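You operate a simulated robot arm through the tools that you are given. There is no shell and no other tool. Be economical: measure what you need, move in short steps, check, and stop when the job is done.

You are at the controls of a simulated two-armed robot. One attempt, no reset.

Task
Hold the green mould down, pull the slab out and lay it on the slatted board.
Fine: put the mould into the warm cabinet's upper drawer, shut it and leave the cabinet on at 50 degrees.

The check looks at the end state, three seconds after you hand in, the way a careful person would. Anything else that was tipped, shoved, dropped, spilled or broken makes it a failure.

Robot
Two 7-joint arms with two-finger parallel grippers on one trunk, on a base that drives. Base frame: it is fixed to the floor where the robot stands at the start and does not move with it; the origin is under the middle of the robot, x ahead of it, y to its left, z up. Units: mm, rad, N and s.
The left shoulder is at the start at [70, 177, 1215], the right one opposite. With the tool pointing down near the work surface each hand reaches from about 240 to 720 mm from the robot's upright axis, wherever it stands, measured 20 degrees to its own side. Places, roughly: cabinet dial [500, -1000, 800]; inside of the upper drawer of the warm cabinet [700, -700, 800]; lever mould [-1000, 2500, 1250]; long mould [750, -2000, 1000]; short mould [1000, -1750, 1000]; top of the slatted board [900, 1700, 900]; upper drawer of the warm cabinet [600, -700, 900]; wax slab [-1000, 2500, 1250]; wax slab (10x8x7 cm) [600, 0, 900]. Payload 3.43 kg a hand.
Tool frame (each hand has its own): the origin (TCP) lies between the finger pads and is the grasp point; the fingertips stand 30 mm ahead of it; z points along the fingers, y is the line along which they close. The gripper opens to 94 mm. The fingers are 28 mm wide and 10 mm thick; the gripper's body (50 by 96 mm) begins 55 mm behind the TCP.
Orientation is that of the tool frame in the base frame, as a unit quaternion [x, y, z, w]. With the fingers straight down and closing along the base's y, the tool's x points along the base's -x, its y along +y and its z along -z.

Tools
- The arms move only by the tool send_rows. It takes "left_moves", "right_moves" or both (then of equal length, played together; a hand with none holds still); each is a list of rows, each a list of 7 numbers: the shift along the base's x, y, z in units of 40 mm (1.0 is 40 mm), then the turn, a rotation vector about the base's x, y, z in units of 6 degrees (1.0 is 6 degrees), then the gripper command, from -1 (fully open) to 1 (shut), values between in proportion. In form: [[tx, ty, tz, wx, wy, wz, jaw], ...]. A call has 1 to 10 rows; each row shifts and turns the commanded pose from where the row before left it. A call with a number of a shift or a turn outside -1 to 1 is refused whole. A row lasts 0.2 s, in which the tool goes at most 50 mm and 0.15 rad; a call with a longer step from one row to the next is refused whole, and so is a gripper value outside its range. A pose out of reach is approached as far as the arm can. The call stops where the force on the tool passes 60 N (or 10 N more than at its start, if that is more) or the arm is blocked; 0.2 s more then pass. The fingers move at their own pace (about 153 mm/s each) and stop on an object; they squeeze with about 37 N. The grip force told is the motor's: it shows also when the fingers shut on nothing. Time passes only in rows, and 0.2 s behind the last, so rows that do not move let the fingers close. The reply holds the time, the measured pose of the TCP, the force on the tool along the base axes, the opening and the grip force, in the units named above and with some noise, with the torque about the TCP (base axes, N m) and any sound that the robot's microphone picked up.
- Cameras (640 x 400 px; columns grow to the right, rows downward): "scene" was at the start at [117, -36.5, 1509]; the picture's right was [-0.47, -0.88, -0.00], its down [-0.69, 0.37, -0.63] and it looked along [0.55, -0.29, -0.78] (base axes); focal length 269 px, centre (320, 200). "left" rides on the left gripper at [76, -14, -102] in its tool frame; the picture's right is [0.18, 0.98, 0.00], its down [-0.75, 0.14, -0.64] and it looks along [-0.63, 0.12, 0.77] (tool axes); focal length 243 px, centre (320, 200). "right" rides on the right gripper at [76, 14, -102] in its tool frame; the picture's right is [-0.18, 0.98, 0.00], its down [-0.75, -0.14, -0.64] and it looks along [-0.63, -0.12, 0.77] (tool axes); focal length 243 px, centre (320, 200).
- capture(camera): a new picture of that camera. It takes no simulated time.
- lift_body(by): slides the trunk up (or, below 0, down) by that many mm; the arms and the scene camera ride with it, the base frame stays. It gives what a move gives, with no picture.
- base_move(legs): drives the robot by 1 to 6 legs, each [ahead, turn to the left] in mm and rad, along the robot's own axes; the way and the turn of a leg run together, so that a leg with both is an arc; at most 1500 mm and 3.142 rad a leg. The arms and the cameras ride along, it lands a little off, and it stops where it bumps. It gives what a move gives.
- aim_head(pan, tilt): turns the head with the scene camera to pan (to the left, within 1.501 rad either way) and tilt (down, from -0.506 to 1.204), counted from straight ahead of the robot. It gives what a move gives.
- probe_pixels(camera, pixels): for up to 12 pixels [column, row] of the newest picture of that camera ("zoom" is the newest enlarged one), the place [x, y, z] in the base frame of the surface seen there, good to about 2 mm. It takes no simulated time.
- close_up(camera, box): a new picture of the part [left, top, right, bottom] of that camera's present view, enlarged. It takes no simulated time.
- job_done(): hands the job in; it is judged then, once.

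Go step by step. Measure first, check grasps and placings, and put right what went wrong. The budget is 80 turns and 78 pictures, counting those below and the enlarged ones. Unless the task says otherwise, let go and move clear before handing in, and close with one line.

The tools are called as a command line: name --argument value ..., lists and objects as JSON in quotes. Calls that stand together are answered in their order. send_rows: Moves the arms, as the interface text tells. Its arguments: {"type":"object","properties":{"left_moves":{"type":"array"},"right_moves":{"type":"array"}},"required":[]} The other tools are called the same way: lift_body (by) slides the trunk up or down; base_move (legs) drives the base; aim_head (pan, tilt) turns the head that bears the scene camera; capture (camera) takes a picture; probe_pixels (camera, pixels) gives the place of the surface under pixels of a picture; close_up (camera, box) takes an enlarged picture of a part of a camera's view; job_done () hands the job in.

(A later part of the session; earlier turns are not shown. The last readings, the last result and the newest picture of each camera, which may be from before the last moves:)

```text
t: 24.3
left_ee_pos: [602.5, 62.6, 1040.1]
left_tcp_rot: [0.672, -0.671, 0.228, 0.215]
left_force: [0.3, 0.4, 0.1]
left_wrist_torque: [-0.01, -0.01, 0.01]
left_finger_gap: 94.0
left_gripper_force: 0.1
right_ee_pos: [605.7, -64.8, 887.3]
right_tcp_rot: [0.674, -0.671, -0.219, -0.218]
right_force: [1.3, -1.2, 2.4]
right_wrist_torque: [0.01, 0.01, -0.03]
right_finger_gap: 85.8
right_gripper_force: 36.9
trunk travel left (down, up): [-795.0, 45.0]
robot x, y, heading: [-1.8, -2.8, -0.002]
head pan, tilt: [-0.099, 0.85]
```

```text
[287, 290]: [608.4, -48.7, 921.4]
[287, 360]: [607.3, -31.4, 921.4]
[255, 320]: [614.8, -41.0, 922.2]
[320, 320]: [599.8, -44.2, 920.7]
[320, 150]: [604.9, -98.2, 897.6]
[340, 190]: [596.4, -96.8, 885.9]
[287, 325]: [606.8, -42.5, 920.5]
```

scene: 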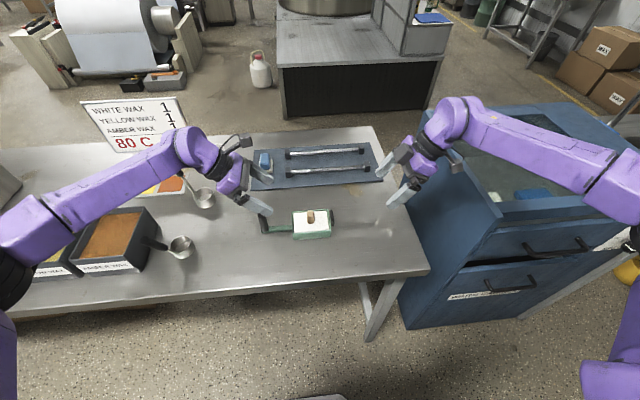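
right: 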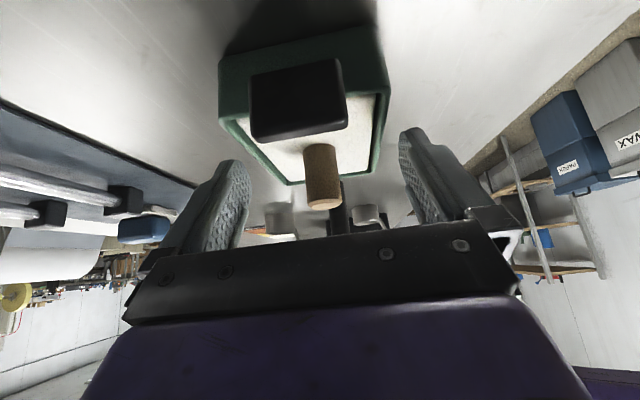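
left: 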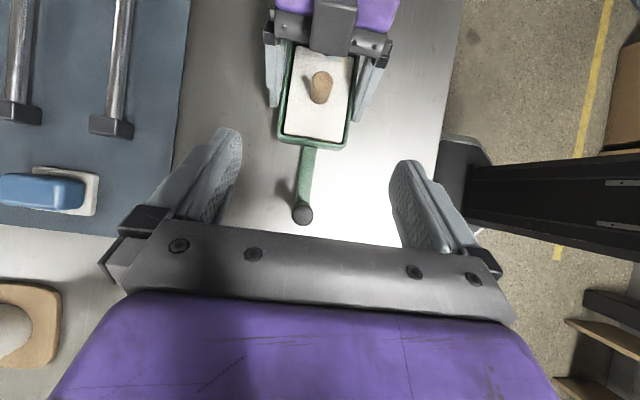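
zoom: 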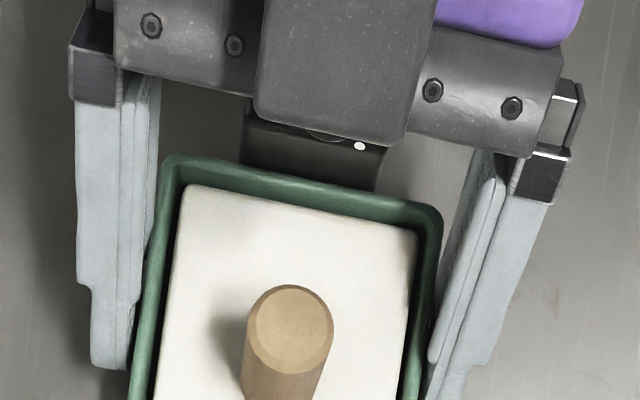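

Right clamp is good and the peg top centre is (606.5,−40,921). I'll narrow the left jaw to ~42 mm and bring it along its axis onto the peg.

send_rows --left_moves '[[0.1, -0.05, 0, 0, 0, 0, 0.1], [0, -0.441, -0.607, 0, 0, 0, 0.1], [0, -0.441, -0.607, 0, 0, 0, 0.1], [0, -0.441, -0.607, 0, 0, 0, 0.1], [0, -0.3, -0.41, 0, 0, 0, 0.1], [0, 0, 0, 0, 0, 0, 0.1]]'

capture --camera "left"

close_up --camera "scene" --box '[240, 130, 400, 250]'

```text
t: 25.7
left_ee_pos: [606.8, -1.8, 950.9]
left_tcp_rot: [0.672, -0.671, 0.228, 0.214]
left_force: [0.5, -1.5, 0.5]
left_wrist_torque: [0.01, -0.03, -0.01]
left_finger_gap: 42.2
left_gripper_force: 0.0
right_ee_pos: [604.7, -64.1, 887.3]
right_tcp_rot: [0.673, -0.672, -0.219, -0.219]
right_force: [-0.1, -0.6, 2.8]
right_wrist_torque: [0.11, -0.01, 0.06]
right_finger_gap: 85.7
right_gripper_force: 37.0
trunk travel left (down, up): [-795.0, 45.0]
robot x, y, heading: [0.1, 1.3, 0.004]
head pan, tilt: [-0.099, 0.85]
```

```text
43 pictures are left
```

left: 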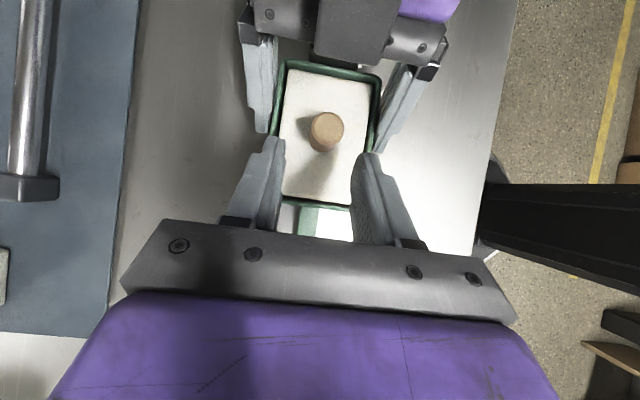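

```text
3.33 times, centred on (320, 190) of scene
```

zoom: 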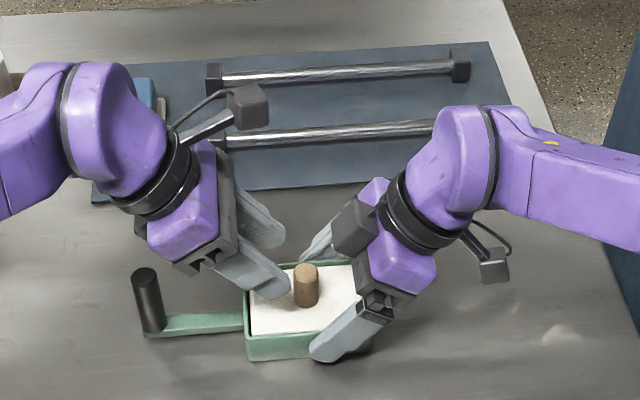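

The left fingers line up with the peg. I'll advance the last 40 mm and close.

send_rows --left_moves '[[0, -0.33, -0.4, 0, 0, 0, 0.1], [0, -0.32, -0.38, 0, 0, 0, 0.1], [0, 0, 0, 0, 0, 0, 1], [0, 0, 0, 0, 0, 0, 1]]'

capture --camera "left"

```text
t: 26.7
left_ee_pos: [606.1, -29.2, 921.9]
left_tcp_rot: [0.673, -0.671, 0.228, 0.214]
left_force: [-2.2, -0.6, 4.5]
left_wrist_torque: [-0.08, 0.36, 0.0]
left_finger_gap: 21.1
left_gripper_force: 36.4
right_ee_pos: [605.2, -63.0, 887.9]
right_tcp_rot: [0.673, -0.672, -0.219, -0.218]
right_force: [2.5, 2.3, 0.4]
right_wrist_torque: [0.15, -0.02, -0.01]
right_finger_gap: 85.3
right_gripper_force: 36.8
trunk travel left (down, up): [-795.0, 45.0]
robot x, y, heading: [1.5, -2.1, 0.0]
head pan, tilt: [-0.099, 0.85]
```

```text
41 pictures are left
```

left: 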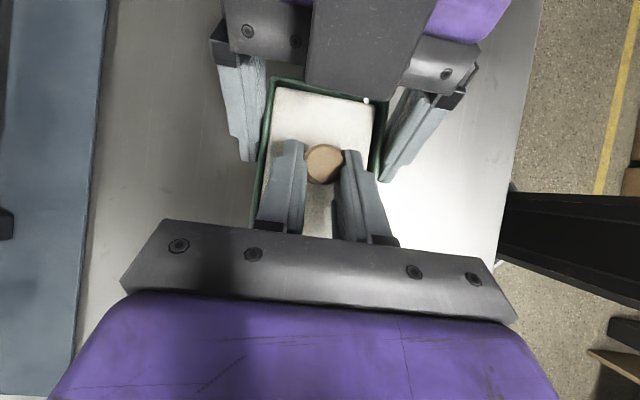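

The peg is gripped (21 mm, 36 N). I'll pull straight up in small steps while the right hand holds.

send_rows --left_moves '[[0, 0, 0.1, 0, 0, 0, 1], [0, 0, 0.1, 0, 0, 0, 1], [0, 0, 0.1, 0, 0, 0, 1], [0, 0, 0.1, 0, 0, 0, 1], [0, 0, 0.1, 0, 0, 0, 1], [0, 0, 0.1, 0, 0, 0, 1]]'

capture --camera "left"

close_up --camera "scene" --box '[240, 130, 400, 250]'

```text
t: 28.1
left_ee_pos: [606.4, -29.3, 945.4]
left_tcp_rot: [0.672, -0.671, 0.227, 0.215]
left_force: [0.5, 0.9, -1.6]
left_wrist_torque: [0.04, -0.01, -0.02]
left_finger_gap: 21.1
left_gripper_force: 37.1
right_ee_pos: [604.9, -64.2, 886.2]
right_tcp_rot: [0.673, -0.672, -0.219, -0.218]
right_force: [2.0, -0.4, 5.8]
right_wrist_torque: [-0.13, 0.02, 0.03]
right_finger_gap: 85.5
right_gripper_force: 36.9
trunk travel left (down, up): [-795.0, 45.0]
robot x, y, heading: [-0.3, -1.0, -0.0]
head pan, tilt: [-0.099, 0.85]
```

```text
40 pictures are left
```

left: 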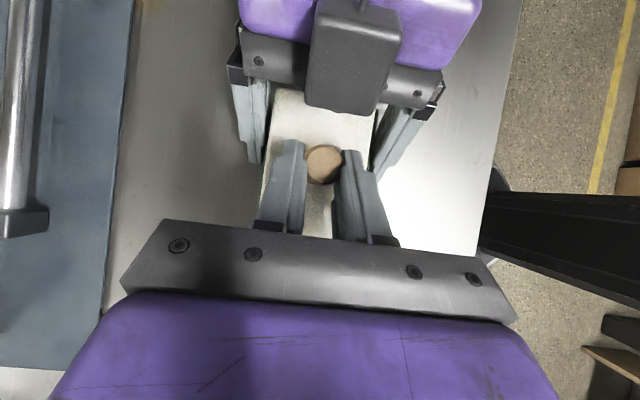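

```text
3.33 times, centred on (320, 190) of scene
```

zoom: 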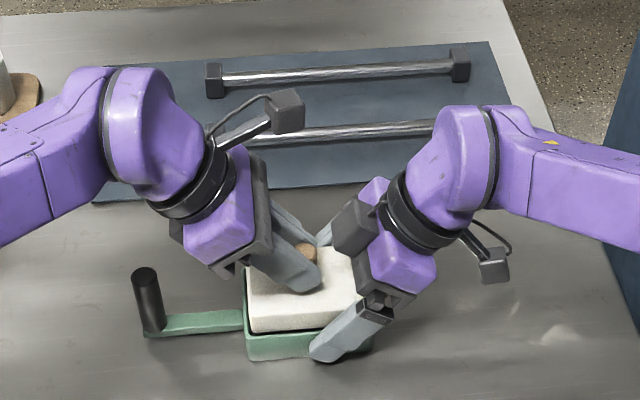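

The slab has broken free and is rising. I'll lift 17 mm more to clear the rim, and check.

send_rows --left_moves '[[0, 0, 0.14, 0, 0, 0, 1], [0, 0, 0.14, 0, 0, 0, 1], [0, 0, 0.14, 0, 0, 0, 1]]'

close_up --camera "scene" --box '[280, 170, 360, 230]'

probe_pixels --camera "zoom" --pixels '[[170, 300], [170, 330], [170, 350], [170, 370], [170, 390], [300, 320], [100, 250], [250, 310], [250, 350], [300, 300]]'

```text
t: 28.9
left_ee_pos: [605.2, -28.4, 961.6]
left_tcp_rot: [0.673, -0.671, 0.227, 0.214]
left_force: [0.1, 0.0, -2.0]
left_wrist_torque: [0.04, 0.03, -0.02]
left_finger_gap: 21.0
left_gripper_force: 36.7
right_ee_pos: [604.7, -65.5, 887.2]
right_tcp_rot: [0.673, -0.672, -0.219, -0.218]
right_force: [2.1, 0.1, 7.0]
right_wrist_torque: [-0.1, -0.04, -0.01]
right_finger_gap: 85.4
right_gripper_force: 37.1
trunk travel left (down, up): [-795.0, 45.0]
robot x, y, heading: [1.3, -1.6, 0.001]
head pan, tilt: [-0.099, 0.85]
```

```text
6.67 times, centred on (320, 200) of scene
```

zoom: 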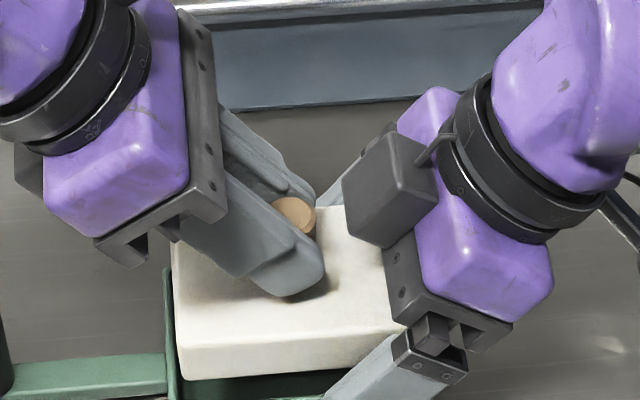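

```text
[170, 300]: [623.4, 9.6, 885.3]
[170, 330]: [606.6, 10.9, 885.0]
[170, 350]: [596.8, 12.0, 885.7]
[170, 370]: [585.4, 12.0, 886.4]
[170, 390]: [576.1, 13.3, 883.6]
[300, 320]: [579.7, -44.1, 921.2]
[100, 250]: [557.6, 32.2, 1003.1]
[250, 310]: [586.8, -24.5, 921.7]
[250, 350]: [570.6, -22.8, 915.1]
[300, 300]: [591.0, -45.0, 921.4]
```

The slab top is at 921 with a dark gap showing under it, so it's about clear of the rim. I'll lift 6 mm more, then up and away to +y.

send_rows --left_moves '[[0, 0, 0.15, 0, 0, 0, 1], [0, 0.15, 0.15, 0, 0, 0, 1], [0, 0.3, 0.3, 0, 0, 0, 1], [0, 0.3, 0.6, 0, 0, 0, 1], [0, 0.3, 0.8, 0, 0, 0, 1], [0, 0.3, 0.8, 0, 0, 0, 1]]'

capture --camera "scene"

```text
t: 30.3
left_ee_pos: [605.1, 24.8, 1071.7]
left_tcp_rot: [0.673, -0.671, 0.228, 0.214]
left_force: [0.5, 0.3, -3.3]
left_wrist_torque: [0.03, -0.04, -0.05]
left_finger_gap: 20.9
left_gripper_force: 36.8
right_ee_pos: [605.9, -64.8, 886.2]
right_tcp_rot: [0.673, -0.672, -0.219, -0.219]
right_force: [-0.2, -0.8, 6.4]
right_wrist_torque: [-0.03, -0.07, -0.18]
right_finger_gap: 85.7
right_gripper_force: 36.9
trunk travel left (down, up): [-795.0, 45.0]
robot x, y, heading: [-2.7, -0.8, 0.002]
head pan, tilt: [-0.099, 0.85]
```

```text
37 pictures are left
```

scene: 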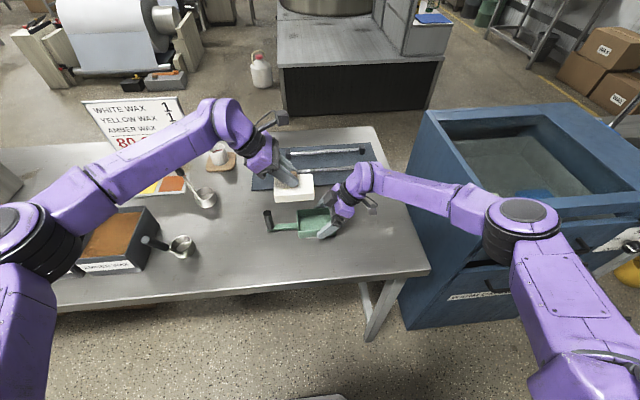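

The slab is out and hangs level. I'll release the mould with the right hand and back both hands off.

send_rows --right_moves '[[0, 0, 0, 0, 0, 0, -1], [0, 0, 0, 0, 0, 0, -1], [0, -0.44, 0.607, 0, 0, 0, -1], [0, -0.44, 0.607, 0, 0, 0, -1], [0, -0.44, 0.607, 0, 0, 0, -1], [0, -0.44, 0.607, 0, 0, 0, -1], [0, -0.44, 0.607, 0, 0, 0, -1], [-0.6, -0.3, 0.6, 0, 0, 0, -1], [-0.8, -0.3, 0.6, 0, 0, 0, -1], [-0.8, -0.3, 0.4, 0, 0, 0, -1]]' --left_moves '[[0, 0, 0, 0, 0, 0, 1], [0, 0, 0, 0, 0, 0, 1], [-0.5, 0.3, 0.2, 0, 0, 0, 1], [-0.8, 0.3, 0.2, 0, 0, 0, 1], [-0.8, 0.3, 0.2, 0, 0, 0, 1], [-0.8, 0.3, 0.2, 0, 0, 0, 1], [-0.8, 0.3, 0.2, 0, 0, 0, 1], [-0.8, 0.3, 0.2, 0, 0, 0, 1], [-0.8, 0.3, 0.2, 0, 0, 0, 1], [-0.5, 0.3, 0.2, 0, 0, 0, 1]]'

send_rows --right_moves '[[-0.8, -0.2, 0.4, -1, 0, 0, -1], [-0.8, -0.2, 0.4, -1, 0, 0, -1], [-0.8, -0.2, 0.4, -1, 0, 0, -1], [-0.8, -0.2, 0, -1, 0, 0, -1], [-0.5, -0.2, 0, -1, 0, 0, -1], [0, 0, 0, -1, 0, 0, -1], [0, 0, 0, 0, 0, -1, -1], [0, 0, 0, 0, 0, -1, -1], [0, 0, 0, 0, 0, -1, -1], [0, 0, 0, 0, 0, -1, -1]]'

base_move --legs '[[-350, 0], [0, 1.5708]]'

aim_head --pan -0.3 --tilt 0.5

capture --camera "scene"

```text
t: 32.5
left_ee_pos: [373.2, 121.4, 1137.1]
left_tcp_rot: [0.672, -0.672, 0.228, 0.214]
left_force: [0.4, 0.5, -1.6]
left_wrist_torque: [0.01, -0.04, 0.01]
left_finger_gap: 21.1
left_gripper_force: 37.1
right_ee_pos: [515.5, -184.5, 1071.7]
right_tcp_rot: [0.674, -0.672, -0.218, -0.218]
right_force: [-0.1, -0.7, -0.2]
right_wrist_torque: [0.01, -0.05, 0.01]
right_finger_gap: 94.1
right_gripper_force: 0.1
trunk travel left (down, up): [-795.0, 45.0]
robot x, y, heading: [-1.2, -0.9, 0.002]
head pan, tilt: [-0.099, 0.85]
```

```text
t: 34.7
left_ee_pos: [375.4, 120.1, 1136.4]
left_tcp_rot: [0.672, -0.671, 0.227, 0.215]
left_force: [0.8, -0.9, -2.1]
left_wrist_torque: [0.05, -0.01, 0.02]
left_finger_gap: 20.9
left_gripper_force: 36.7
right_ee_pos: [369.0, -226.6, 1119.5]
right_tcp_rot: [-0.544, 0.839, 0.001, -0.001]
right_force: [0.1, -0.2, 0.0]
right_wrist_torque: [0.03, 0.04, -0.01]
right_finger_gap: 94.3
right_gripper_force: 0.0
trunk travel left (down, up): [-795.0, 45.0]
robot x, y, heading: [0.9, -2.4, 0.003]
head pan, tilt: [-0.099, 0.85]
```

```text
t: 40.8
left_ee_pos: [-461.0, 381.4, 1134.5]
left_tcp_rot: [0.95, -0.013, 0.313, -0.005]
left_force: [0.2, 0.0, -1.8]
left_wrist_torque: [-0.01, 0.01, 0.0]
left_finger_gap: 20.7
left_gripper_force: 37.5
right_ee_pos: [-113.2, 363.9, 1119.3]
right_tcp_rot: [0.975, -0.222, -0.001, 0.001]
right_force: [-0.1, -0.8, -0.7]
right_wrist_torque: [0.04, -0.01, 0.01]
right_finger_gap: 94.2
right_gripper_force: 0.1
trunk travel left (down, up): [-795.0, 45.0]
robot x, y, heading: [-349.0, 5.5, 1.546]
head pan, tilt: [-0.099, 0.85]
```

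```text
t: 41.6
left_ee_pos: [-461.8, 380.6, 1136.9]
left_tcp_rot: [0.95, -0.013, 0.312, -0.005]
left_force: [-0.1, -0.7, -2.2]
left_wrist_torque: [0.0, 0.04, 0.02]
left_finger_gap: 20.8
left_gripper_force: 37.2
right_ee_pos: [-113.1, 364.0, 1118.9]
right_tcp_rot: [0.975, -0.221, 0.0, 0.001]
right_force: [-0.3, 0.2, -0.1]
right_wrist_torque: [0.02, 0.03, 0.01]
right_finger_gap: 94.0
right_gripper_force: 0.0
trunk travel left (down, up): [-795.0, 45.0]
robot x, y, heading: [-349.9, -0.2, 1.541]
head pan, tilt: [-0.3, 0.499]
```

```text
36 pictures are left
```

scene: 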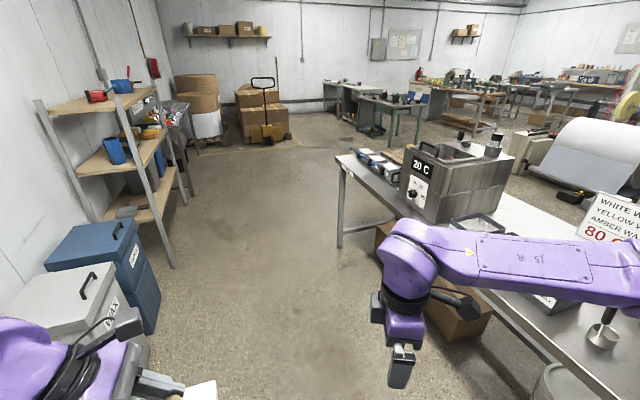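

The board should be behind the melter, near (395,157). I'll drive along the aisle and look.

base_move --legs '[[1500, 0], [0, -0.7]]'

aim_head --pan -0.3 --tilt 0.6

capture --camera "scene"

```text
t: 50.8
left_ee_pos: [-152.0, 1830.4, 1136.1]
left_tcp_rot: [0.886, -0.342, 0.295, 0.105]
left_force: [0.0, -0.1, -1.5]
left_wrist_torque: [0.0, -0.01, 0.0]
left_finger_gap: 21.2
left_gripper_force: 37.2
right_ee_pos: [103.7, 1592.8, 1119.3]
right_tcp_rot: [0.838, -0.546, 0.0, 0.001]
right_force: [-0.5, -0.2, -0.4]
right_wrist_torque: [0.02, 0.04, -0.01]
right_finger_gap: 94.1
right_gripper_force: 0.1
trunk travel left (down, up): [-795.0, 45.0]
robot x, y, heading: [-312.3, 1468.3, 0.833]
head pan, tilt: [-0.3, 0.499]
```

```text
t: 51.4
left_ee_pos: [-150.2, 1830.3, 1135.9]
left_tcp_rot: [0.887, -0.341, 0.295, 0.104]
left_force: [-0.1, -0.2, -2.6]
left_wrist_torque: [0.02, 0.06, -0.01]
left_finger_gap: 21.0
left_gripper_force: 37.0
right_ee_pos: [102.7, 1591.8, 1119.3]
right_tcp_rot: [0.838, -0.546, -0.001, 0.001]
right_force: [0.0, -0.3, -0.4]
right_wrist_torque: [0.02, 0.04, 0.03]
right_finger_gap: 94.0
right_gripper_force: 0.0
trunk travel left (down, up): [-795.0, 45.0]
robot x, y, heading: [-311.2, 1471.8, 0.829]
head pan, tilt: [-0.3, 0.6]
```

```text
35 pictures are left
```

scene: 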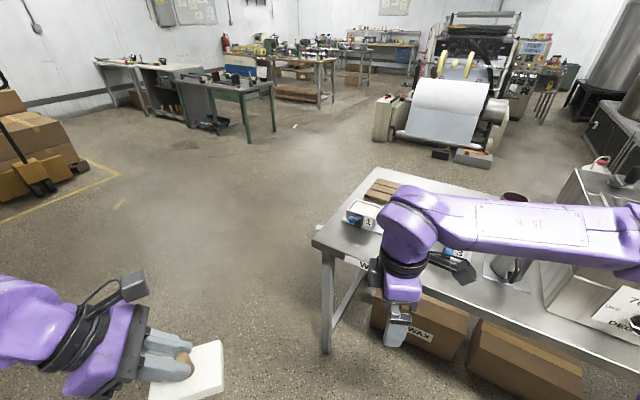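

A slatted board shows at (385,188). I'll probe it.

probe_pixels --camera "scene" --pixels '[[372, 188], [382, 182], [395, 188], [378, 196], [340, 225], [320, 242], [375, 170], [360, 215], [480, 290]]'

close_up --camera "scene" --box '[310, 155, 470, 275]'

```text
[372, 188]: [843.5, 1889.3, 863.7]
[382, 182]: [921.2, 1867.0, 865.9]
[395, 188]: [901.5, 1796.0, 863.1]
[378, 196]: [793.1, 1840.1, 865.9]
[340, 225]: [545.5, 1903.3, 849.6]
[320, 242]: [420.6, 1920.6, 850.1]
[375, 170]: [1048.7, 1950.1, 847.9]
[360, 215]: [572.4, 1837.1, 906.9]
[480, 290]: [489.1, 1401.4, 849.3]
```

```text
3.33 times, centred on (390, 215) of scene
```

zoom: 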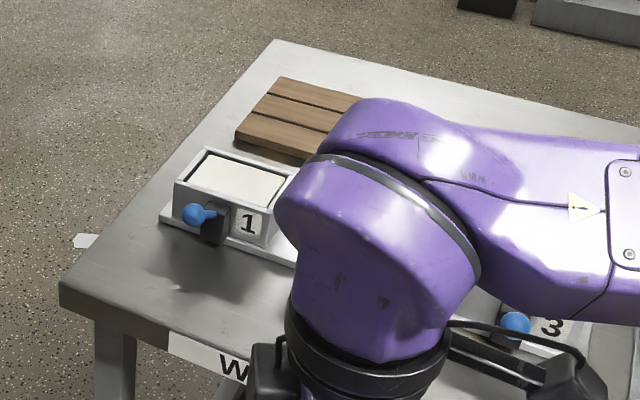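

The board top is z≈865 at x 780–950, y up to ~1890, beyond the small moulds. I'll go round the table's end and approach facing −y.

base_move --legs '[[0, 0.504], [894, 0], [0, -1.333], [830, 0]]'

aim_head --pan -1.1 --tilt 0.7

capture --camera "scene"

```text
t: 64.9
left_ee_pos: [1127.0, 2437.6, 1137.4]
left_tcp_rot: [-0.667, 0.677, -0.226, -0.216]
left_force: [-0.3, 0.0, -2.1]
left_wrist_torque: [0.03, 0.01, 0.0]
left_finger_gap: 21.4
left_gripper_force: 36.9
right_ee_pos: [1116.4, 2090.2, 1118.4]
right_tcp_rot: [-0.54, 0.842, 0.001, -0.001]
right_force: [-0.6, 0.3, 0.7]
right_wrist_torque: [0.02, 0.02, 0.0]
right_finger_gap: 93.6
right_gripper_force: 0.0
trunk travel left (down, up): [-795.0, 45.0]
robot x, y, heading: [745.3, 2320.0, -0.015]
head pan, tilt: [-0.3, 0.6]
```

```text
t: 66.0
left_ee_pos: [1126.6, 2437.9, 1134.8]
left_tcp_rot: [-0.667, 0.677, -0.225, -0.216]
left_force: [0.0, -0.1, -2.6]
left_wrist_torque: [0.03, -0.01, 0.01]
left_finger_gap: 21.5
left_gripper_force: 36.9
right_ee_pos: [1116.2, 2090.9, 1119.3]
right_tcp_rot: [-0.538, 0.843, 0.0, -0.001]
right_force: [0.1, 0.6, 0.9]
right_wrist_torque: [0.01, 0.0, -0.01]
right_finger_gap: 94.1
right_gripper_force: 0.0
trunk travel left (down, up): [-795.0, 45.0]
robot x, y, heading: [749.2, 2321.2, -0.015]
head pan, tilt: [-1.1, 0.7]
```

```text
33 pictures are left
```

scene: 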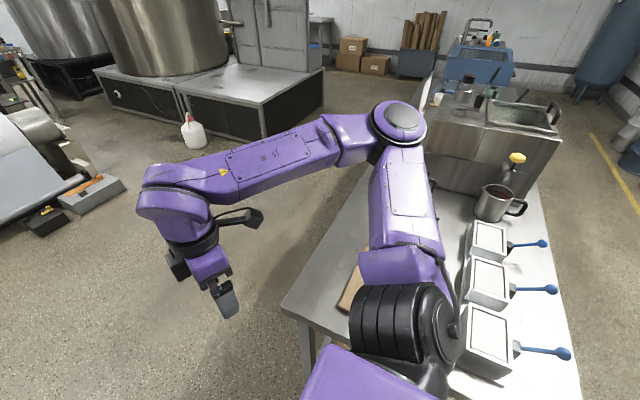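

The board lies just past the table's corner. I'll turn to face −y and look.

base_move --legs '[[0, -1.556]]'

aim_head --pan 0.2 --tilt 0.9

capture --camera "scene"

```text
t: 70.3
left_ee_pos: [858.8, 1941.9, 1135.4]
left_tcp_rot: [0.017, 0.95, -0.003, -0.313]
left_force: [0.4, 0.1, -2.2]
left_wrist_torque: [0.01, -0.02, -0.02]
left_finger_gap: 21.3
left_gripper_force: 37.3
right_ee_pos: [510.8, 1961.6, 1119.3]
right_tcp_rot: [0.225, 0.974, 0.002, 0.0]
right_force: [-0.1, 0.4, -0.2]
right_wrist_torque: [-0.01, 0.01, -0.03]
right_finger_gap: 93.8
right_gripper_force: 0.0
trunk travel left (down, up): [-795.0, 45.0]
robot x, y, heading: [749.6, 2323.7, -1.602]
head pan, tilt: [-1.1, 0.7]
```

```text
t: 71.8
left_ee_pos: [856.9, 1942.4, 1136.0]
left_tcp_rot: [0.017, 0.95, -0.003, -0.312]
left_force: [0.8, -0.5, -2.8]
left_wrist_torque: [-0.05, -0.02, 0.02]
left_finger_gap: 21.5
left_gripper_force: 37.1
right_ee_pos: [510.2, 1960.9, 1118.6]
right_tcp_rot: [0.225, 0.974, 0.0, 0.0]
right_force: [-0.3, -0.9, 0.0]
right_wrist_torque: [-0.03, -0.01, 0.04]
right_finger_gap: 94.2
right_gripper_force: 0.1
trunk travel left (down, up): [-795.0, 45.0]
robot x, y, heading: [750.5, 2324.2, -1.605]
head pan, tilt: [0.201, 0.901]
```

```text
32 pictures are left
```

scene: 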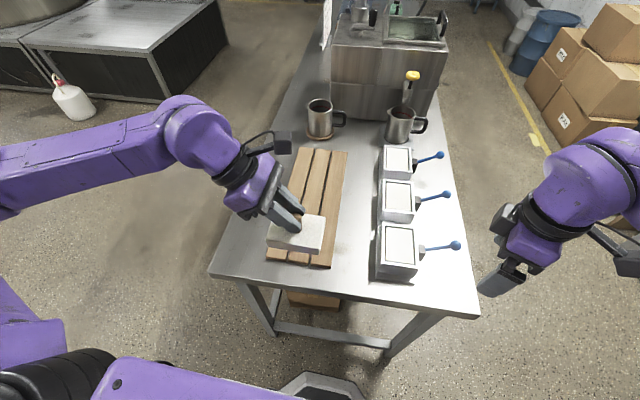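

The slab hangs right over the board. I'll probe the board's corners and the slab.

probe_pixels --camera "scene" --pixels '[[300, 150], [344, 153], [330, 265], [270, 258], [320, 200], [340, 195], [305, 195], [330, 260], [300, 225], [297, 258], [322, 250], [322, 222]]'

```text
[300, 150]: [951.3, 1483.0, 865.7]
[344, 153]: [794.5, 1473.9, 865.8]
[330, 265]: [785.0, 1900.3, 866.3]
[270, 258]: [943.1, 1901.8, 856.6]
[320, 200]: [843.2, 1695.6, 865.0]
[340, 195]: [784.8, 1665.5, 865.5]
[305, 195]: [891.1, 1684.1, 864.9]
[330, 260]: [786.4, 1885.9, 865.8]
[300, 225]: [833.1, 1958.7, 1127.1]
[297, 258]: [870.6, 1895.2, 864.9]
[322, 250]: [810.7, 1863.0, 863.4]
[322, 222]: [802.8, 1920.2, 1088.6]
```

Board spans x 785–950, y 1475–1900, top 865. I'll move the slab to centre over (867,1780) and lower to ~20 mm above.

send_rows --left_moves '[[0.1, -0.81, -0.3, 0, 0, 0, 1], [0.1, -0.81, -0.4, 0, 0, 0, 1], [0.1, -0.81, -0.4, 0, 0, 0, 1], [0.1, -0.81, -0.4, 0, 0, 0.3, 1], [0.1, -0.81, -0.4, 0, 0, 0, 1], [0, 0, -0.8, 0, 0, 0, 1], [0, 0, -0.8, 0, 0, 0, 1], [0, 0, -0.8, 0, 0, 0, 1], [0, 0, 0, 0, 0, 0, 1]]'

close_up --camera "scene" --box '[240, 120, 400, 240]'

probe_pixels --camera "zoom" --pixels '[[280, 330], [330, 330], [300, 300], [340, 290], [300, 350], [250, 340], [340, 330], [310, 340]]'

```text
t: 73.8
left_ee_pos: [876.2, 1779.8, 967.4]
left_tcp_rot: [0.001, 0.95, -0.009, -0.312]
left_force: [-0.1, -0.8, -2.9]
left_wrist_torque: [-0.01, 0.02, -0.01]
left_finger_gap: 21.1
left_gripper_force: 36.8
right_ee_pos: [509.1, 1961.3, 1119.4]
right_tcp_rot: [0.225, 0.974, 0.001, 0.0]
right_force: [0.1, 0.0, -0.1]
right_wrist_torque: [0.0, 0.02, 0.01]
right_finger_gap: 93.9
right_gripper_force: 0.1
trunk travel left (down, up): [-795.0, 45.0]
robot x, y, heading: [748.5, 2325.5, -1.6]
head pan, tilt: [0.201, 0.901]
```

```text
3.33 times, centred on (320, 180) of scene
```

zoom: 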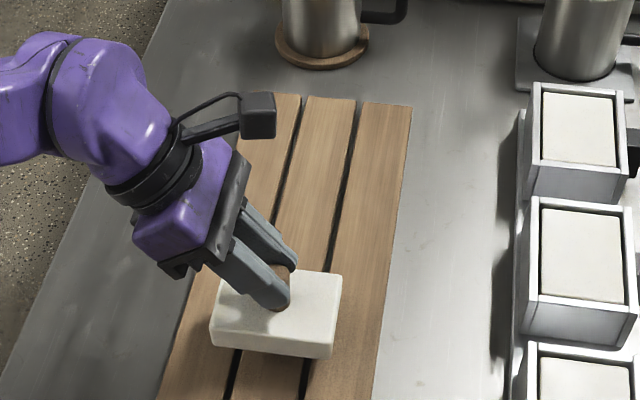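

```text
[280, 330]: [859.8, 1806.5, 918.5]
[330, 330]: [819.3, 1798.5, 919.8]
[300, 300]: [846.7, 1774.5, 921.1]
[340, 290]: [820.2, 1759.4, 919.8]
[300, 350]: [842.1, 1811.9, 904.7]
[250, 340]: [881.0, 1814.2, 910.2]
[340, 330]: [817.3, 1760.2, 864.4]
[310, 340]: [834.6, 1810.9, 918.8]
```

Slab top is at ~920, bottom ~889; board 865. Lowering gently until contact.

send_rows --left_moves '[[0, 0, -0.25, 0, 0, 0, 1], [0, 0, -0.15, 0, 0, 0, 1], [0, 0, -0.05, 0, 0, 0, 1], [0, 0, -0.05, 0, 0, 0, 1], [0, 0, -0.05, 0, 0, 0, 1], [0, 0, 0, 0, 0, 0, 1]]'

close_up --camera "scene" --box '[280, 175, 360, 235]'

probe_pixels --camera "zoom" --pixels '[[200, 330], [250, 330], [200, 270], [130, 330], [280, 250], [200, 380]]'

```text
t: 75.2
left_ee_pos: [877.9, 1780.0, 942.3]
left_tcp_rot: [0.001, 0.95, -0.009, -0.313]
left_force: [0.4, -0.1, -1.6]
left_wrist_torque: [0.01, -0.02, 0.0]
left_finger_gap: 21.4
left_gripper_force: 37.0
right_ee_pos: [509.4, 1960.9, 1118.6]
right_tcp_rot: [0.225, 0.974, 0.002, 0.0]
right_force: [-0.2, 0.9, -0.3]
right_wrist_torque: [-0.03, 0.01, 0.01]
right_finger_gap: 93.9
right_gripper_force: 0.0
trunk travel left (down, up): [-795.0, 45.0]
robot x, y, heading: [753.2, 2318.7, -1.606]
head pan, tilt: [0.201, 0.901]
```

```text
6.67 times, centred on (320, 205) of scene
```

zoom: 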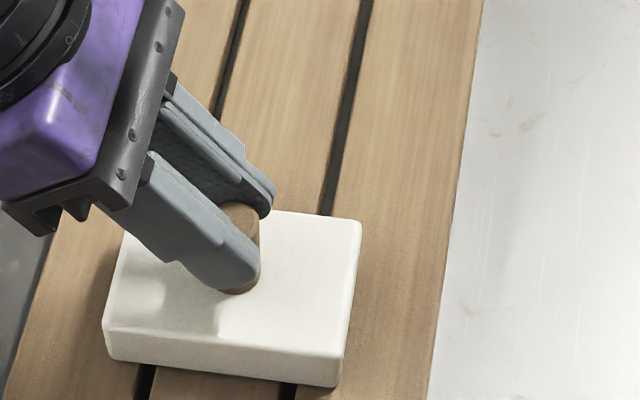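

```text
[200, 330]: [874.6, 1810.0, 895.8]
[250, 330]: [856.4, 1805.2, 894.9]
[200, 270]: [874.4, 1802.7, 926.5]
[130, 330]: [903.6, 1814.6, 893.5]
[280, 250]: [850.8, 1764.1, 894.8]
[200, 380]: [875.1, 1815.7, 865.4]
```

Top is at 895 and the weight is partly on the board; a couple of millimetres more, then release.

send_rows --left_moves '[[0, 0, -0.04, 0, 0, 0, 1], [0, 0, -0.03, 0, 0, 0, 1], [0, 0, 0, 0, 0, 0, 1]]'

```text
t: 76.0
left_ee_pos: [876.8, 1781.2, 941.2]
left_tcp_rot: [0.001, 0.95, -0.01, -0.313]
left_force: [2.7, -3.0, 15.6]
left_wrist_torque: [0.26, 0.8, 0.16]
left_finger_gap: 21.1
left_gripper_force: 36.8
right_ee_pos: [509.6, 1962.8, 1120.4]
right_tcp_rot: [0.225, 0.974, 0.0, 0.0]
right_force: [-0.7, 0.0, 0.0]
right_wrist_torque: [0.0, -0.03, 0.0]
right_finger_gap: 94.1
right_gripper_force: 0.0
trunk travel left (down, up): [-795.0, 45.0]
robot x, y, heading: [746.9, 2321.9, -1.607]
head pan, tilt: [0.201, 0.901]
```

Contact at 15 N up. Releasing and backing out along the finger axis.

send_rows --left_moves '[[0, 0, 0.02, 0, 0, 0, 1], [0, 0, 0, 0, 0, 0, 0.2], [0, 0, 0, 0, 0, 0, 0], [0.3, 0, 0.42, 0, 0, 0, 0], [0.44, 0, 0.607, 0, 0, 0, 0], [0.44, 0, 0.607, 0, 0, 0, 0], [0.3, 0.4, 0.8, 0, 0, 0, 0], [0, 0.8, 0.6, 0, 0, 0, 0], [0, 0.8, 0.6, 0, 0, 0, 0], [0, 0.8, 0.5, 0, 0, 0, 0]]'

capture --camera "scene"

```text
t: 78.2
left_ee_pos: [935.0, 1896.0, 1107.8]
left_tcp_rot: [0.001, 0.95, -0.009, -0.312]
left_force: [-0.5, 1.6, 0.0]
left_wrist_torque: [-0.03, 0.01, -0.01]
left_finger_gap: 47.0
left_gripper_force: 0.0
right_ee_pos: [510.2, 1962.7, 1119.3]
right_tcp_rot: [0.225, 0.974, 0.0, -0.001]
right_force: [0.5, 0.1, -0.7]
right_wrist_torque: [-0.03, -0.03, 0.0]
right_finger_gap: 94.2
right_gripper_force: 0.1
trunk travel left (down, up): [-795.0, 45.0]
robot x, y, heading: [752.9, 2324.8, -1.601]
head pan, tilt: [0.201, 0.901]
```

```text
29 pictures are left
```

scene: 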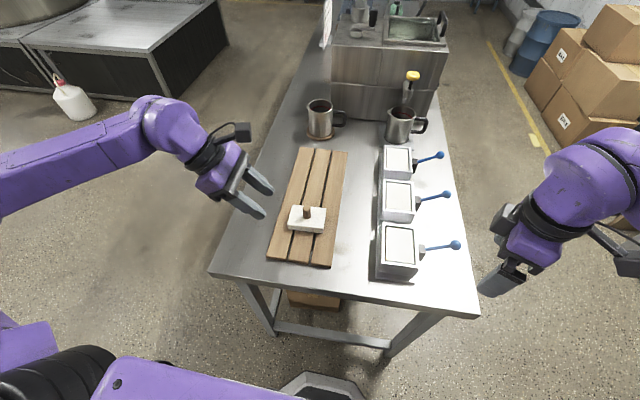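

The slab lies flat on the board. Now I drive back round to the start place to fetch the mould.

base_move --legs '[[0, -1.54], [1090, 0], [0, 1.571]]'

```text
t: 91.3
left_ee_pos: [-159.3, 1904.6, 1106.6]
left_tcp_rot: [-0.006, 0.95, -0.01, -0.312]
left_force: [-0.5, 0.3, -0.4]
left_wrist_torque: [-0.02, -0.02, -0.02]
left_finger_gap: 47.3
left_gripper_force: 0.0
right_ee_pos: [-585.2, 1965.3, 1119.9]
right_tcp_rot: [0.217, 0.976, 0.0, 0.0]
right_force: [0.3, 0.7, -0.1]
right_wrist_torque: [-0.04, -0.02, 0.0]
right_finger_gap: 94.0
right_gripper_force: 0.0
trunk travel left (down, up): [-795.0, 45.0]
robot x, y, heading: [-350.9, 2331.0, -1.594]
head pan, tilt: [0.201, 0.901]
```

Position is good. Driving down the aisle and turning to face the table.

base_move --legs '[[0, 0.025], [1165, 0], [1165, 0], [0, 1.571]]'

```text
t: 92.7
left_ee_pos: [-144.3, 1901.0, 1107.2]
left_tcp_rot: [-0.017, 0.949, -0.017, -0.315]
left_force: [0.6, -0.2, -1.1]
left_wrist_torque: [0.0, 0.01, -0.02]
left_finger_gap: 47.1
left_gripper_force: 0.1
right_ee_pos: [-574.1, 1950.7, 1121.7]
right_tcp_rot: [0.207, 0.978, -0.001, -0.001]
right_force: [-1.4, 0.8, 1.3]
right_wrist_torque: [0.03, -0.02, 0.0]
right_finger_gap: 93.9
right_gripper_force: 0.0
trunk travel left (down, up): [-795.0, 45.0]
robot x, y, heading: [-349.3, 2314.7, -1.575]
head pan, tilt: [0.201, 0.901]
stopped in leg 2: the robot was blocked; the commanded pose is now the measured one
```

The drive was blocked after ~15 mm; I'll look towards the right hand's side.

aim_head --pan -0.6 --tilt 0.85

capture --camera "scene"

```text
t: 93.8
left_ee_pos: [-145.2, 1900.8, 1108.3]
left_tcp_rot: [-0.016, 0.949, -0.017, -0.314]
left_force: [0.7, 0.4, -0.3]
left_wrist_torque: [-0.03, -0.02, 0.0]
left_finger_gap: 47.1
left_gripper_force: 0.1
right_ee_pos: [-574.0, 1949.7, 1122.0]
right_tcp_rot: [0.207, 0.978, -0.002, 0.0]
right_force: [-0.5, 0.1, -0.2]
right_wrist_torque: [-0.01, 0.03, -0.06]
right_finger_gap: 94.1
right_gripper_force: 0.1
trunk travel left (down, up): [-795.0, 45.0]
robot x, y, heading: [-347.0, 2314.4, -1.567]
head pan, tilt: [-0.6, 0.85]
```

```text
28 pictures are left
```

scene: 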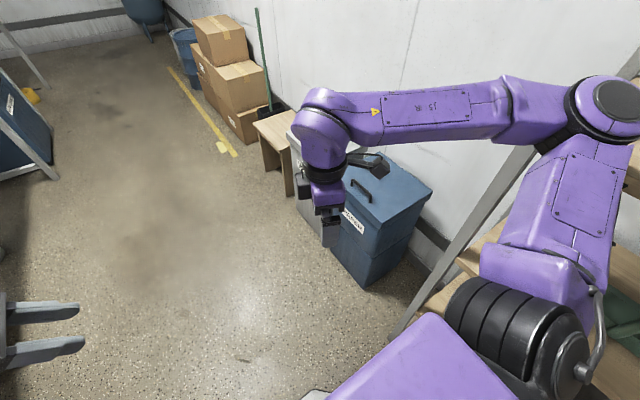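

The right elbow is against the shelf upright (470,250). I'll back off, turn back, reverse away from the shelf, and then go down the middle of the aisle.

base_move --legs '[[-17, 0], [0, -1.571], [-260, 0], [0, 1.571]]'

aim_head --pan -1.3 --tilt 0.5

capture --camera "scene"

```text
t: 103.7
left_ee_pos: [119.7, 1921.5, 1105.9]
left_tcp_rot: [-0.026, 0.949, -0.017, -0.313]
left_force: [-0.2, 0.4, 0.1]
left_wrist_torque: [-0.01, -0.02, 0.04]
left_finger_gap: 47.0
left_gripper_force: 0.1
right_ee_pos: [-308.0, 1963.6, 1119.3]
right_tcp_rot: [0.198, 0.98, 0.002, 0.001]
right_force: [0.2, 0.0, 0.4]
right_wrist_torque: [-0.01, -0.03, 0.02]
right_finger_gap: 93.9
right_gripper_force: 0.1
trunk travel left (down, up): [-795.0, 45.0]
robot x, y, heading: [-89.3, 2335.8, -1.553]
head pan, tilt: [-0.6, 0.85]
```

```text
t: 104.8
left_ee_pos: [120.3, 1921.7, 1105.3]
left_tcp_rot: [-0.026, 0.95, -0.017, -0.311]
left_force: [0.1, -0.4, -0.2]
left_wrist_torque: [0.0, 0.04, 0.04]
left_finger_gap: 46.9
left_gripper_force: 0.1
right_ee_pos: [-308.6, 1963.9, 1118.5]
right_tcp_rot: [0.197, 0.98, 0.002, 0.001]
right_force: [0.3, 0.6, -0.3]
right_wrist_torque: [0.01, 0.0, -0.01]
right_finger_gap: 94.2
right_gripper_force: 0.0
trunk travel left (down, up): [-795.0, 45.0]
robot x, y, heading: [-89.9, 2337.7, -1.551]
head pan, tilt: [-1.3, 0.499]
```

```text
27 pictures are left
```

scene: 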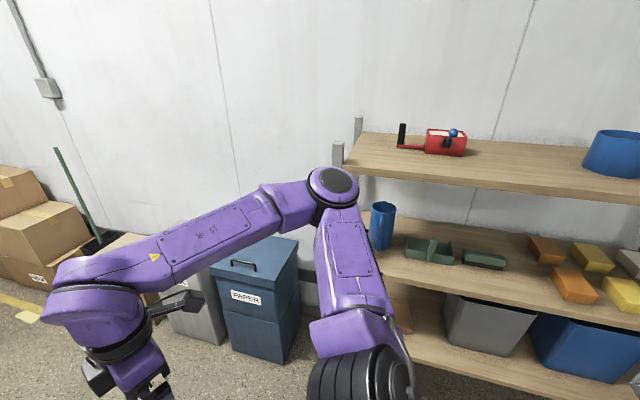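

The shelf and its contents are undisturbed. Driving down the aisle now.

base_move --legs '[[0, -0.066], [1165, 0], [1165, 0], [0, 1.6]]'

```text
t: 120.4
left_ee_pos: [210.4, 194.8, 1106.1]
left_tcp_rot: [-0.658, 0.685, -0.223, -0.22]
left_force: [0.0, 0.2, 0.3]
left_wrist_torque: [-0.02, 0.01, 0.0]
left_finger_gap: 46.9
left_gripper_force: 0.0
right_ee_pos: [130.2, -227.9, 1120.0]
right_tcp_rot: [-0.514, 0.858, 0.003, 0.0]
right_force: [0.9, -1.0, -1.0]
right_wrist_torque: [0.02, -0.01, 0.03]
right_finger_gap: 93.8
right_gripper_force: 0.1
trunk travel left (down, up): [-795.0, 45.0]
robot x, y, heading: [-223.6, 27.9, -0.077]
head pan, tilt: [-1.3, 0.499]
```

Now forward to the work place, straighten the left hand to vertical, and look at the mould.

base_move --legs '[[0, 0.077], [205, 0]]'

send_rows --left_moves '[[0, 0, 0.2, 1, 0, 0, -1], [0, 0, 0.2, 1, 0, 0, -1], [0, 0, 0, 1, 0, 0, -1], [0, 0, 0, 1, 0, 0, -1], [0, 0, 0, 1, 0, 0, -1], [0, 0, 0, 1, 0, 0, -1]]'

aim_head --pan -0.1 --tilt 0.85

capture --camera "scene"

```text
t: 122.5
left_ee_pos: [402.5, 231.0, 1106.4]
left_tcp_rot: [0.685, -0.658, 0.232, 0.21]
left_force: [-0.7, 0.4, 0.0]
left_wrist_torque: [-0.02, 0.0, 0.0]
left_finger_gap: 47.2
left_gripper_force: 0.0
right_ee_pos: [355.7, -198.6, 1119.8]
right_tcp_rot: [-0.548, 0.837, 0.002, 0.001]
right_force: [-0.6, -0.7, 0.1]
right_wrist_torque: [0.03, 0.01, -0.03]
right_finger_gap: 94.3
right_gripper_force: 0.0
trunk travel left (down, up): [-795.0, 45.0]
robot x, y, heading: [-16.7, 27.6, 0.003]
head pan, tilt: [-1.3, 0.499]
```

```text
t: 123.9
left_ee_pos: [404.0, 229.5, 1123.1]
left_tcp_rot: [0.716, -0.697, 0.016, -0.013]
left_force: [0.2, 0.5, -0.5]
left_wrist_torque: [0.02, -0.01, -0.01]
left_finger_gap: 94.4
left_gripper_force: 0.1
right_ee_pos: [358.0, -198.0, 1118.2]
right_tcp_rot: [-0.548, 0.837, 0.002, 0.001]
right_force: [-0.4, -0.4, -0.3]
right_wrist_torque: [0.0, 0.03, -0.04]
right_finger_gap: 93.7
right_gripper_force: 0.1
trunk travel left (down, up): [-795.0, 45.0]
robot x, y, heading: [-16.6, 27.1, 0.005]
head pan, tilt: [-1.3, 0.499]
```

```text
t: 125.3
left_ee_pos: [404.6, 230.6, 1122.7]
left_tcp_rot: [0.717, -0.697, 0.017, -0.012]
left_force: [0.3, -0.7, 0.0]
left_wrist_torque: [0.03, 0.0, 0.0]
left_finger_gap: 93.9
left_gripper_force: 0.0
right_ee_pos: [356.1, -197.4, 1117.1]
right_tcp_rot: [-0.547, 0.837, 0.002, 0.0]
right_force: [0.2, 0.2, 0.1]
right_wrist_torque: [0.02, 0.0, -0.03]
right_finger_gap: 94.0
right_gripper_force: 0.0
trunk travel left (down, up): [-795.0, 45.0]
robot x, y, heading: [-15.0, 29.9, 0.006]
head pan, tilt: [-0.099, 0.85]
```

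```text
26 pictures are left
```

scene: 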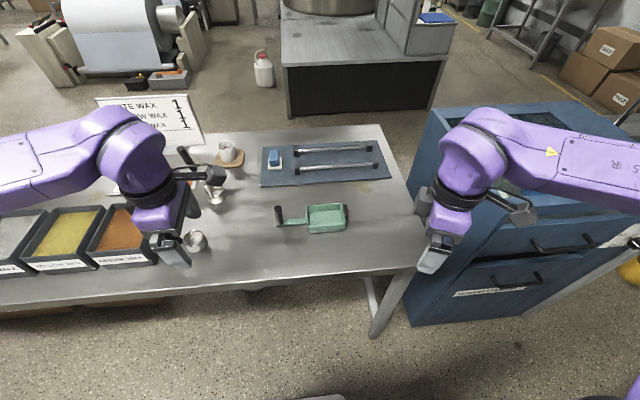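

The empty mould sits on the table. I'll bring the left hand, squared up, above it.

send_rows --left_moves '[[0.625, -0.83, -0.2, 0, 0.4, -0.27, -1], [0.625, -0.83, -0.2, 0, 0, 0, -1], [0.625, -0.83, -0.2, 0, 0, 0, -1], [0.625, -0.83, -0.2, 0, 0, 0, -1], [0.625, -0.83, -0.2, 0, 0, 0, -1], [0.625, -0.83, -0.2, 0, 0, 0, -1], [0.625, -0.83, -0.2, 0, 0, 0, -1], [0.625, -0.83, -0.2, 0, 0, 0, -1]]'

capture --camera "left"

close_up --camera "scene" --box '[250, 170, 410, 270]'

```text
t: 127.1
left_ee_pos: [595.8, -30.9, 1057.7]
left_tcp_rot: [-0.706, 0.709, 0.0, -0.003]
left_force: [-0.6, -0.4, 0.6]
left_wrist_torque: [0.07, 0.0, -0.01]
left_finger_gap: 94.0
left_gripper_force: 0.1
left hand out of reach, approached as far as the arm can: row 8
right_ee_pos: [357.4, -200.1, 1118.5]
right_tcp_rot: [-0.548, 0.837, 0.004, 0.001]
right_force: [-0.3, -1.4, 0.4]
right_wrist_torque: [0.02, 0.0, 0.01]
right_finger_gap: 94.1
right_gripper_force: 0.1
trunk travel left (down, up): [-795.0, 45.0]
robot x, y, heading: [-11.8, 24.2, 0.006]
head pan, tilt: [-0.099, 0.85]
```

```text
25 pictures are left
```

left: 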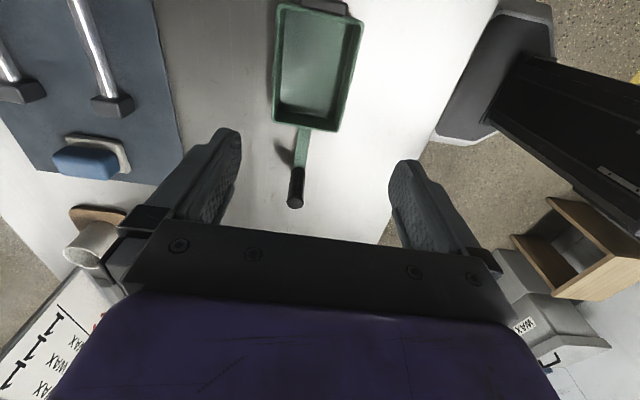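

```text
4.00 times, centred on (330, 220) of scene
```

zoom: 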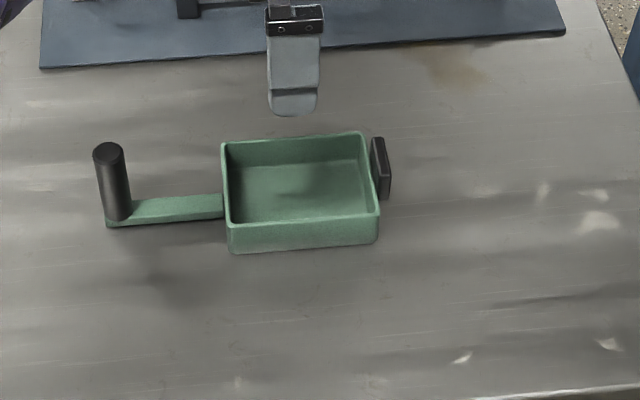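

The hand is at the edge of reach here. I'll probe the mould and then drive a little nearer.

probe_pixels --camera "left" --pixels '[[274, 60], [272, 90], [360, 40], [352, 80], [345, 115], [278, 118], [310, 128], [296, 200], [280, 20], [320, 60]]'

base_move --legs '[[70, 0]]'

```text
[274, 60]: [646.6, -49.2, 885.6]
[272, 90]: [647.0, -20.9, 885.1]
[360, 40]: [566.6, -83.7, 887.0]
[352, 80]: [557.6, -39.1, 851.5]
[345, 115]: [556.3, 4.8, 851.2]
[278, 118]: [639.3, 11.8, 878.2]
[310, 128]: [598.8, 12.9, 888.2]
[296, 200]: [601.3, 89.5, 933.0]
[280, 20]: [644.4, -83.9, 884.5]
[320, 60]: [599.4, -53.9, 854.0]
```

```text
t: 128.1
left_ee_pos: [656.2, -27.7, 1066.2]
left_tcp_rot: [-0.706, 0.708, -0.005, 0.001]
left_force: [-0.5, -0.2, 0.7]
left_wrist_torque: [0.0, -0.09, 0.0]
left_finger_gap: 94.1
left_gripper_force: 0.1
right_ee_pos: [415.7, -198.4, 1123.2]
right_tcp_rot: [-0.547, 0.837, 0.0, 0.004]
right_force: [-0.7, -0.6, 0.1]
right_wrist_torque: [0.01, -0.07, 0.01]
right_finger_gap: 94.2
right_gripper_force: 0.0
trunk travel left (down, up): [-795.0, 45.0]
robot x, y, heading: [57.3, 29.1, 0.013]
head pan, tilt: [-0.099, 0.85]
```

Mould centre ≈(605.5,−38). Moving over it and down to 40 mm above.

send_rows --left_moves '[[-0.6, -0.1, -0.3, 0, 0, 0, -1], [-0.65, -0.1, -0.4, 0, 0, 0, -1], [0, 0, -0.8, 0, 0, 0, -1], [0, 0, -0.8, 0, 0, 0, -1], [0, 0, -0.8, 0, 0, 0, -1], [0, 0, 0, 0, 0, 0, -1]]'

close_up --camera "scene" --box '[240, 160, 400, 280]'

capture --camera "left"

```text
t: 129.5
left_ee_pos: [617.6, -37.0, 935.8]
left_tcp_rot: [-0.706, 0.708, -0.002, -0.003]
left_force: [0.4, -0.7, -0.5]
left_wrist_torque: [0.02, 0.01, -0.01]
left_finger_gap: 94.1
left_gripper_force: 0.0
right_ee_pos: [425.4, -198.7, 1118.9]
right_tcp_rot: [-0.547, 0.837, 0.003, 0.0]
right_force: [0.9, 0.2, -0.5]
right_wrist_torque: [-0.01, -0.01, 0.06]
right_finger_gap: 94.1
right_gripper_force: 0.0
trunk travel left (down, up): [-795.0, 45.0]
robot x, y, heading: [56.3, 28.3, 0.007]
head pan, tilt: [-0.099, 0.85]
```

```text
3.33 times, centred on (320, 220) of scene
```

zoom: 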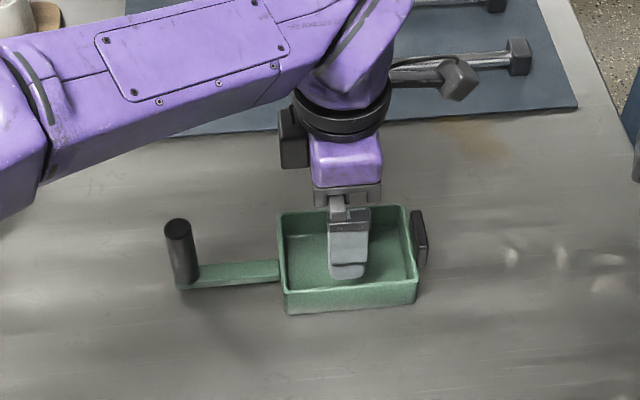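

```text
22 pictures are left
```

left: 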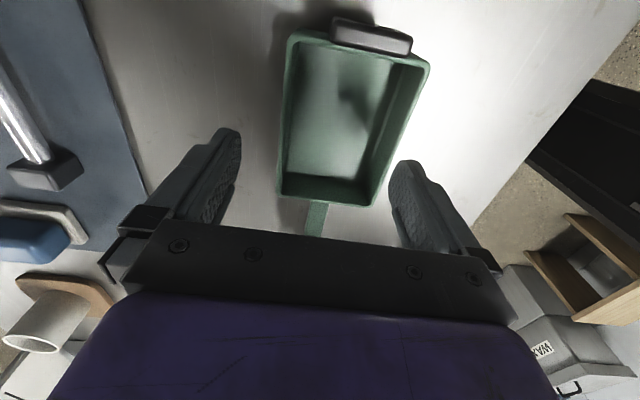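

The x is 12 mm off; correcting, then descending and closing.

send_rows --left_moves '[[-0.3, 0, -0.2, 0, 0, 0, -1], [0, 0, -0.3, 0, 0, 0, -1], [0, 0, -0.25, 0, 0, 0, -1], [0, 0, -0.25, 0, 0, 0, -1], [0, 0, -0.25, 0, 0, 0, -1], [0, 0, 0, 0, 0, 0, 1], [0, 0, 0, 0, 0, 0, 1], [0, 0, 0, 0, 0, 0, 1]]'

```text
t: 131.3
left_ee_pos: [604.1, -38.9, 886.4]
left_tcp_rot: [-0.707, 0.707, -0.002, -0.002]
left_force: [1.1, 0.6, 4.0]
left_wrist_torque: [0.06, 0.2, -0.02]
left_finger_gap: 86.0
left_gripper_force: 36.9
right_ee_pos: [424.4, -198.5, 1120.5]
right_tcp_rot: [-0.547, 0.837, 0.002, 0.001]
right_force: [-0.7, -1.4, 0.1]
right_wrist_torque: [0.0, 0.0, 0.01]
right_finger_gap: 93.7
right_gripper_force: 0.1
trunk travel left (down, up): [-795.0, 45.0]
robot x, y, heading: [59.2, 26.5, 0.007]
head pan, tilt: [-0.099, 0.85]
```

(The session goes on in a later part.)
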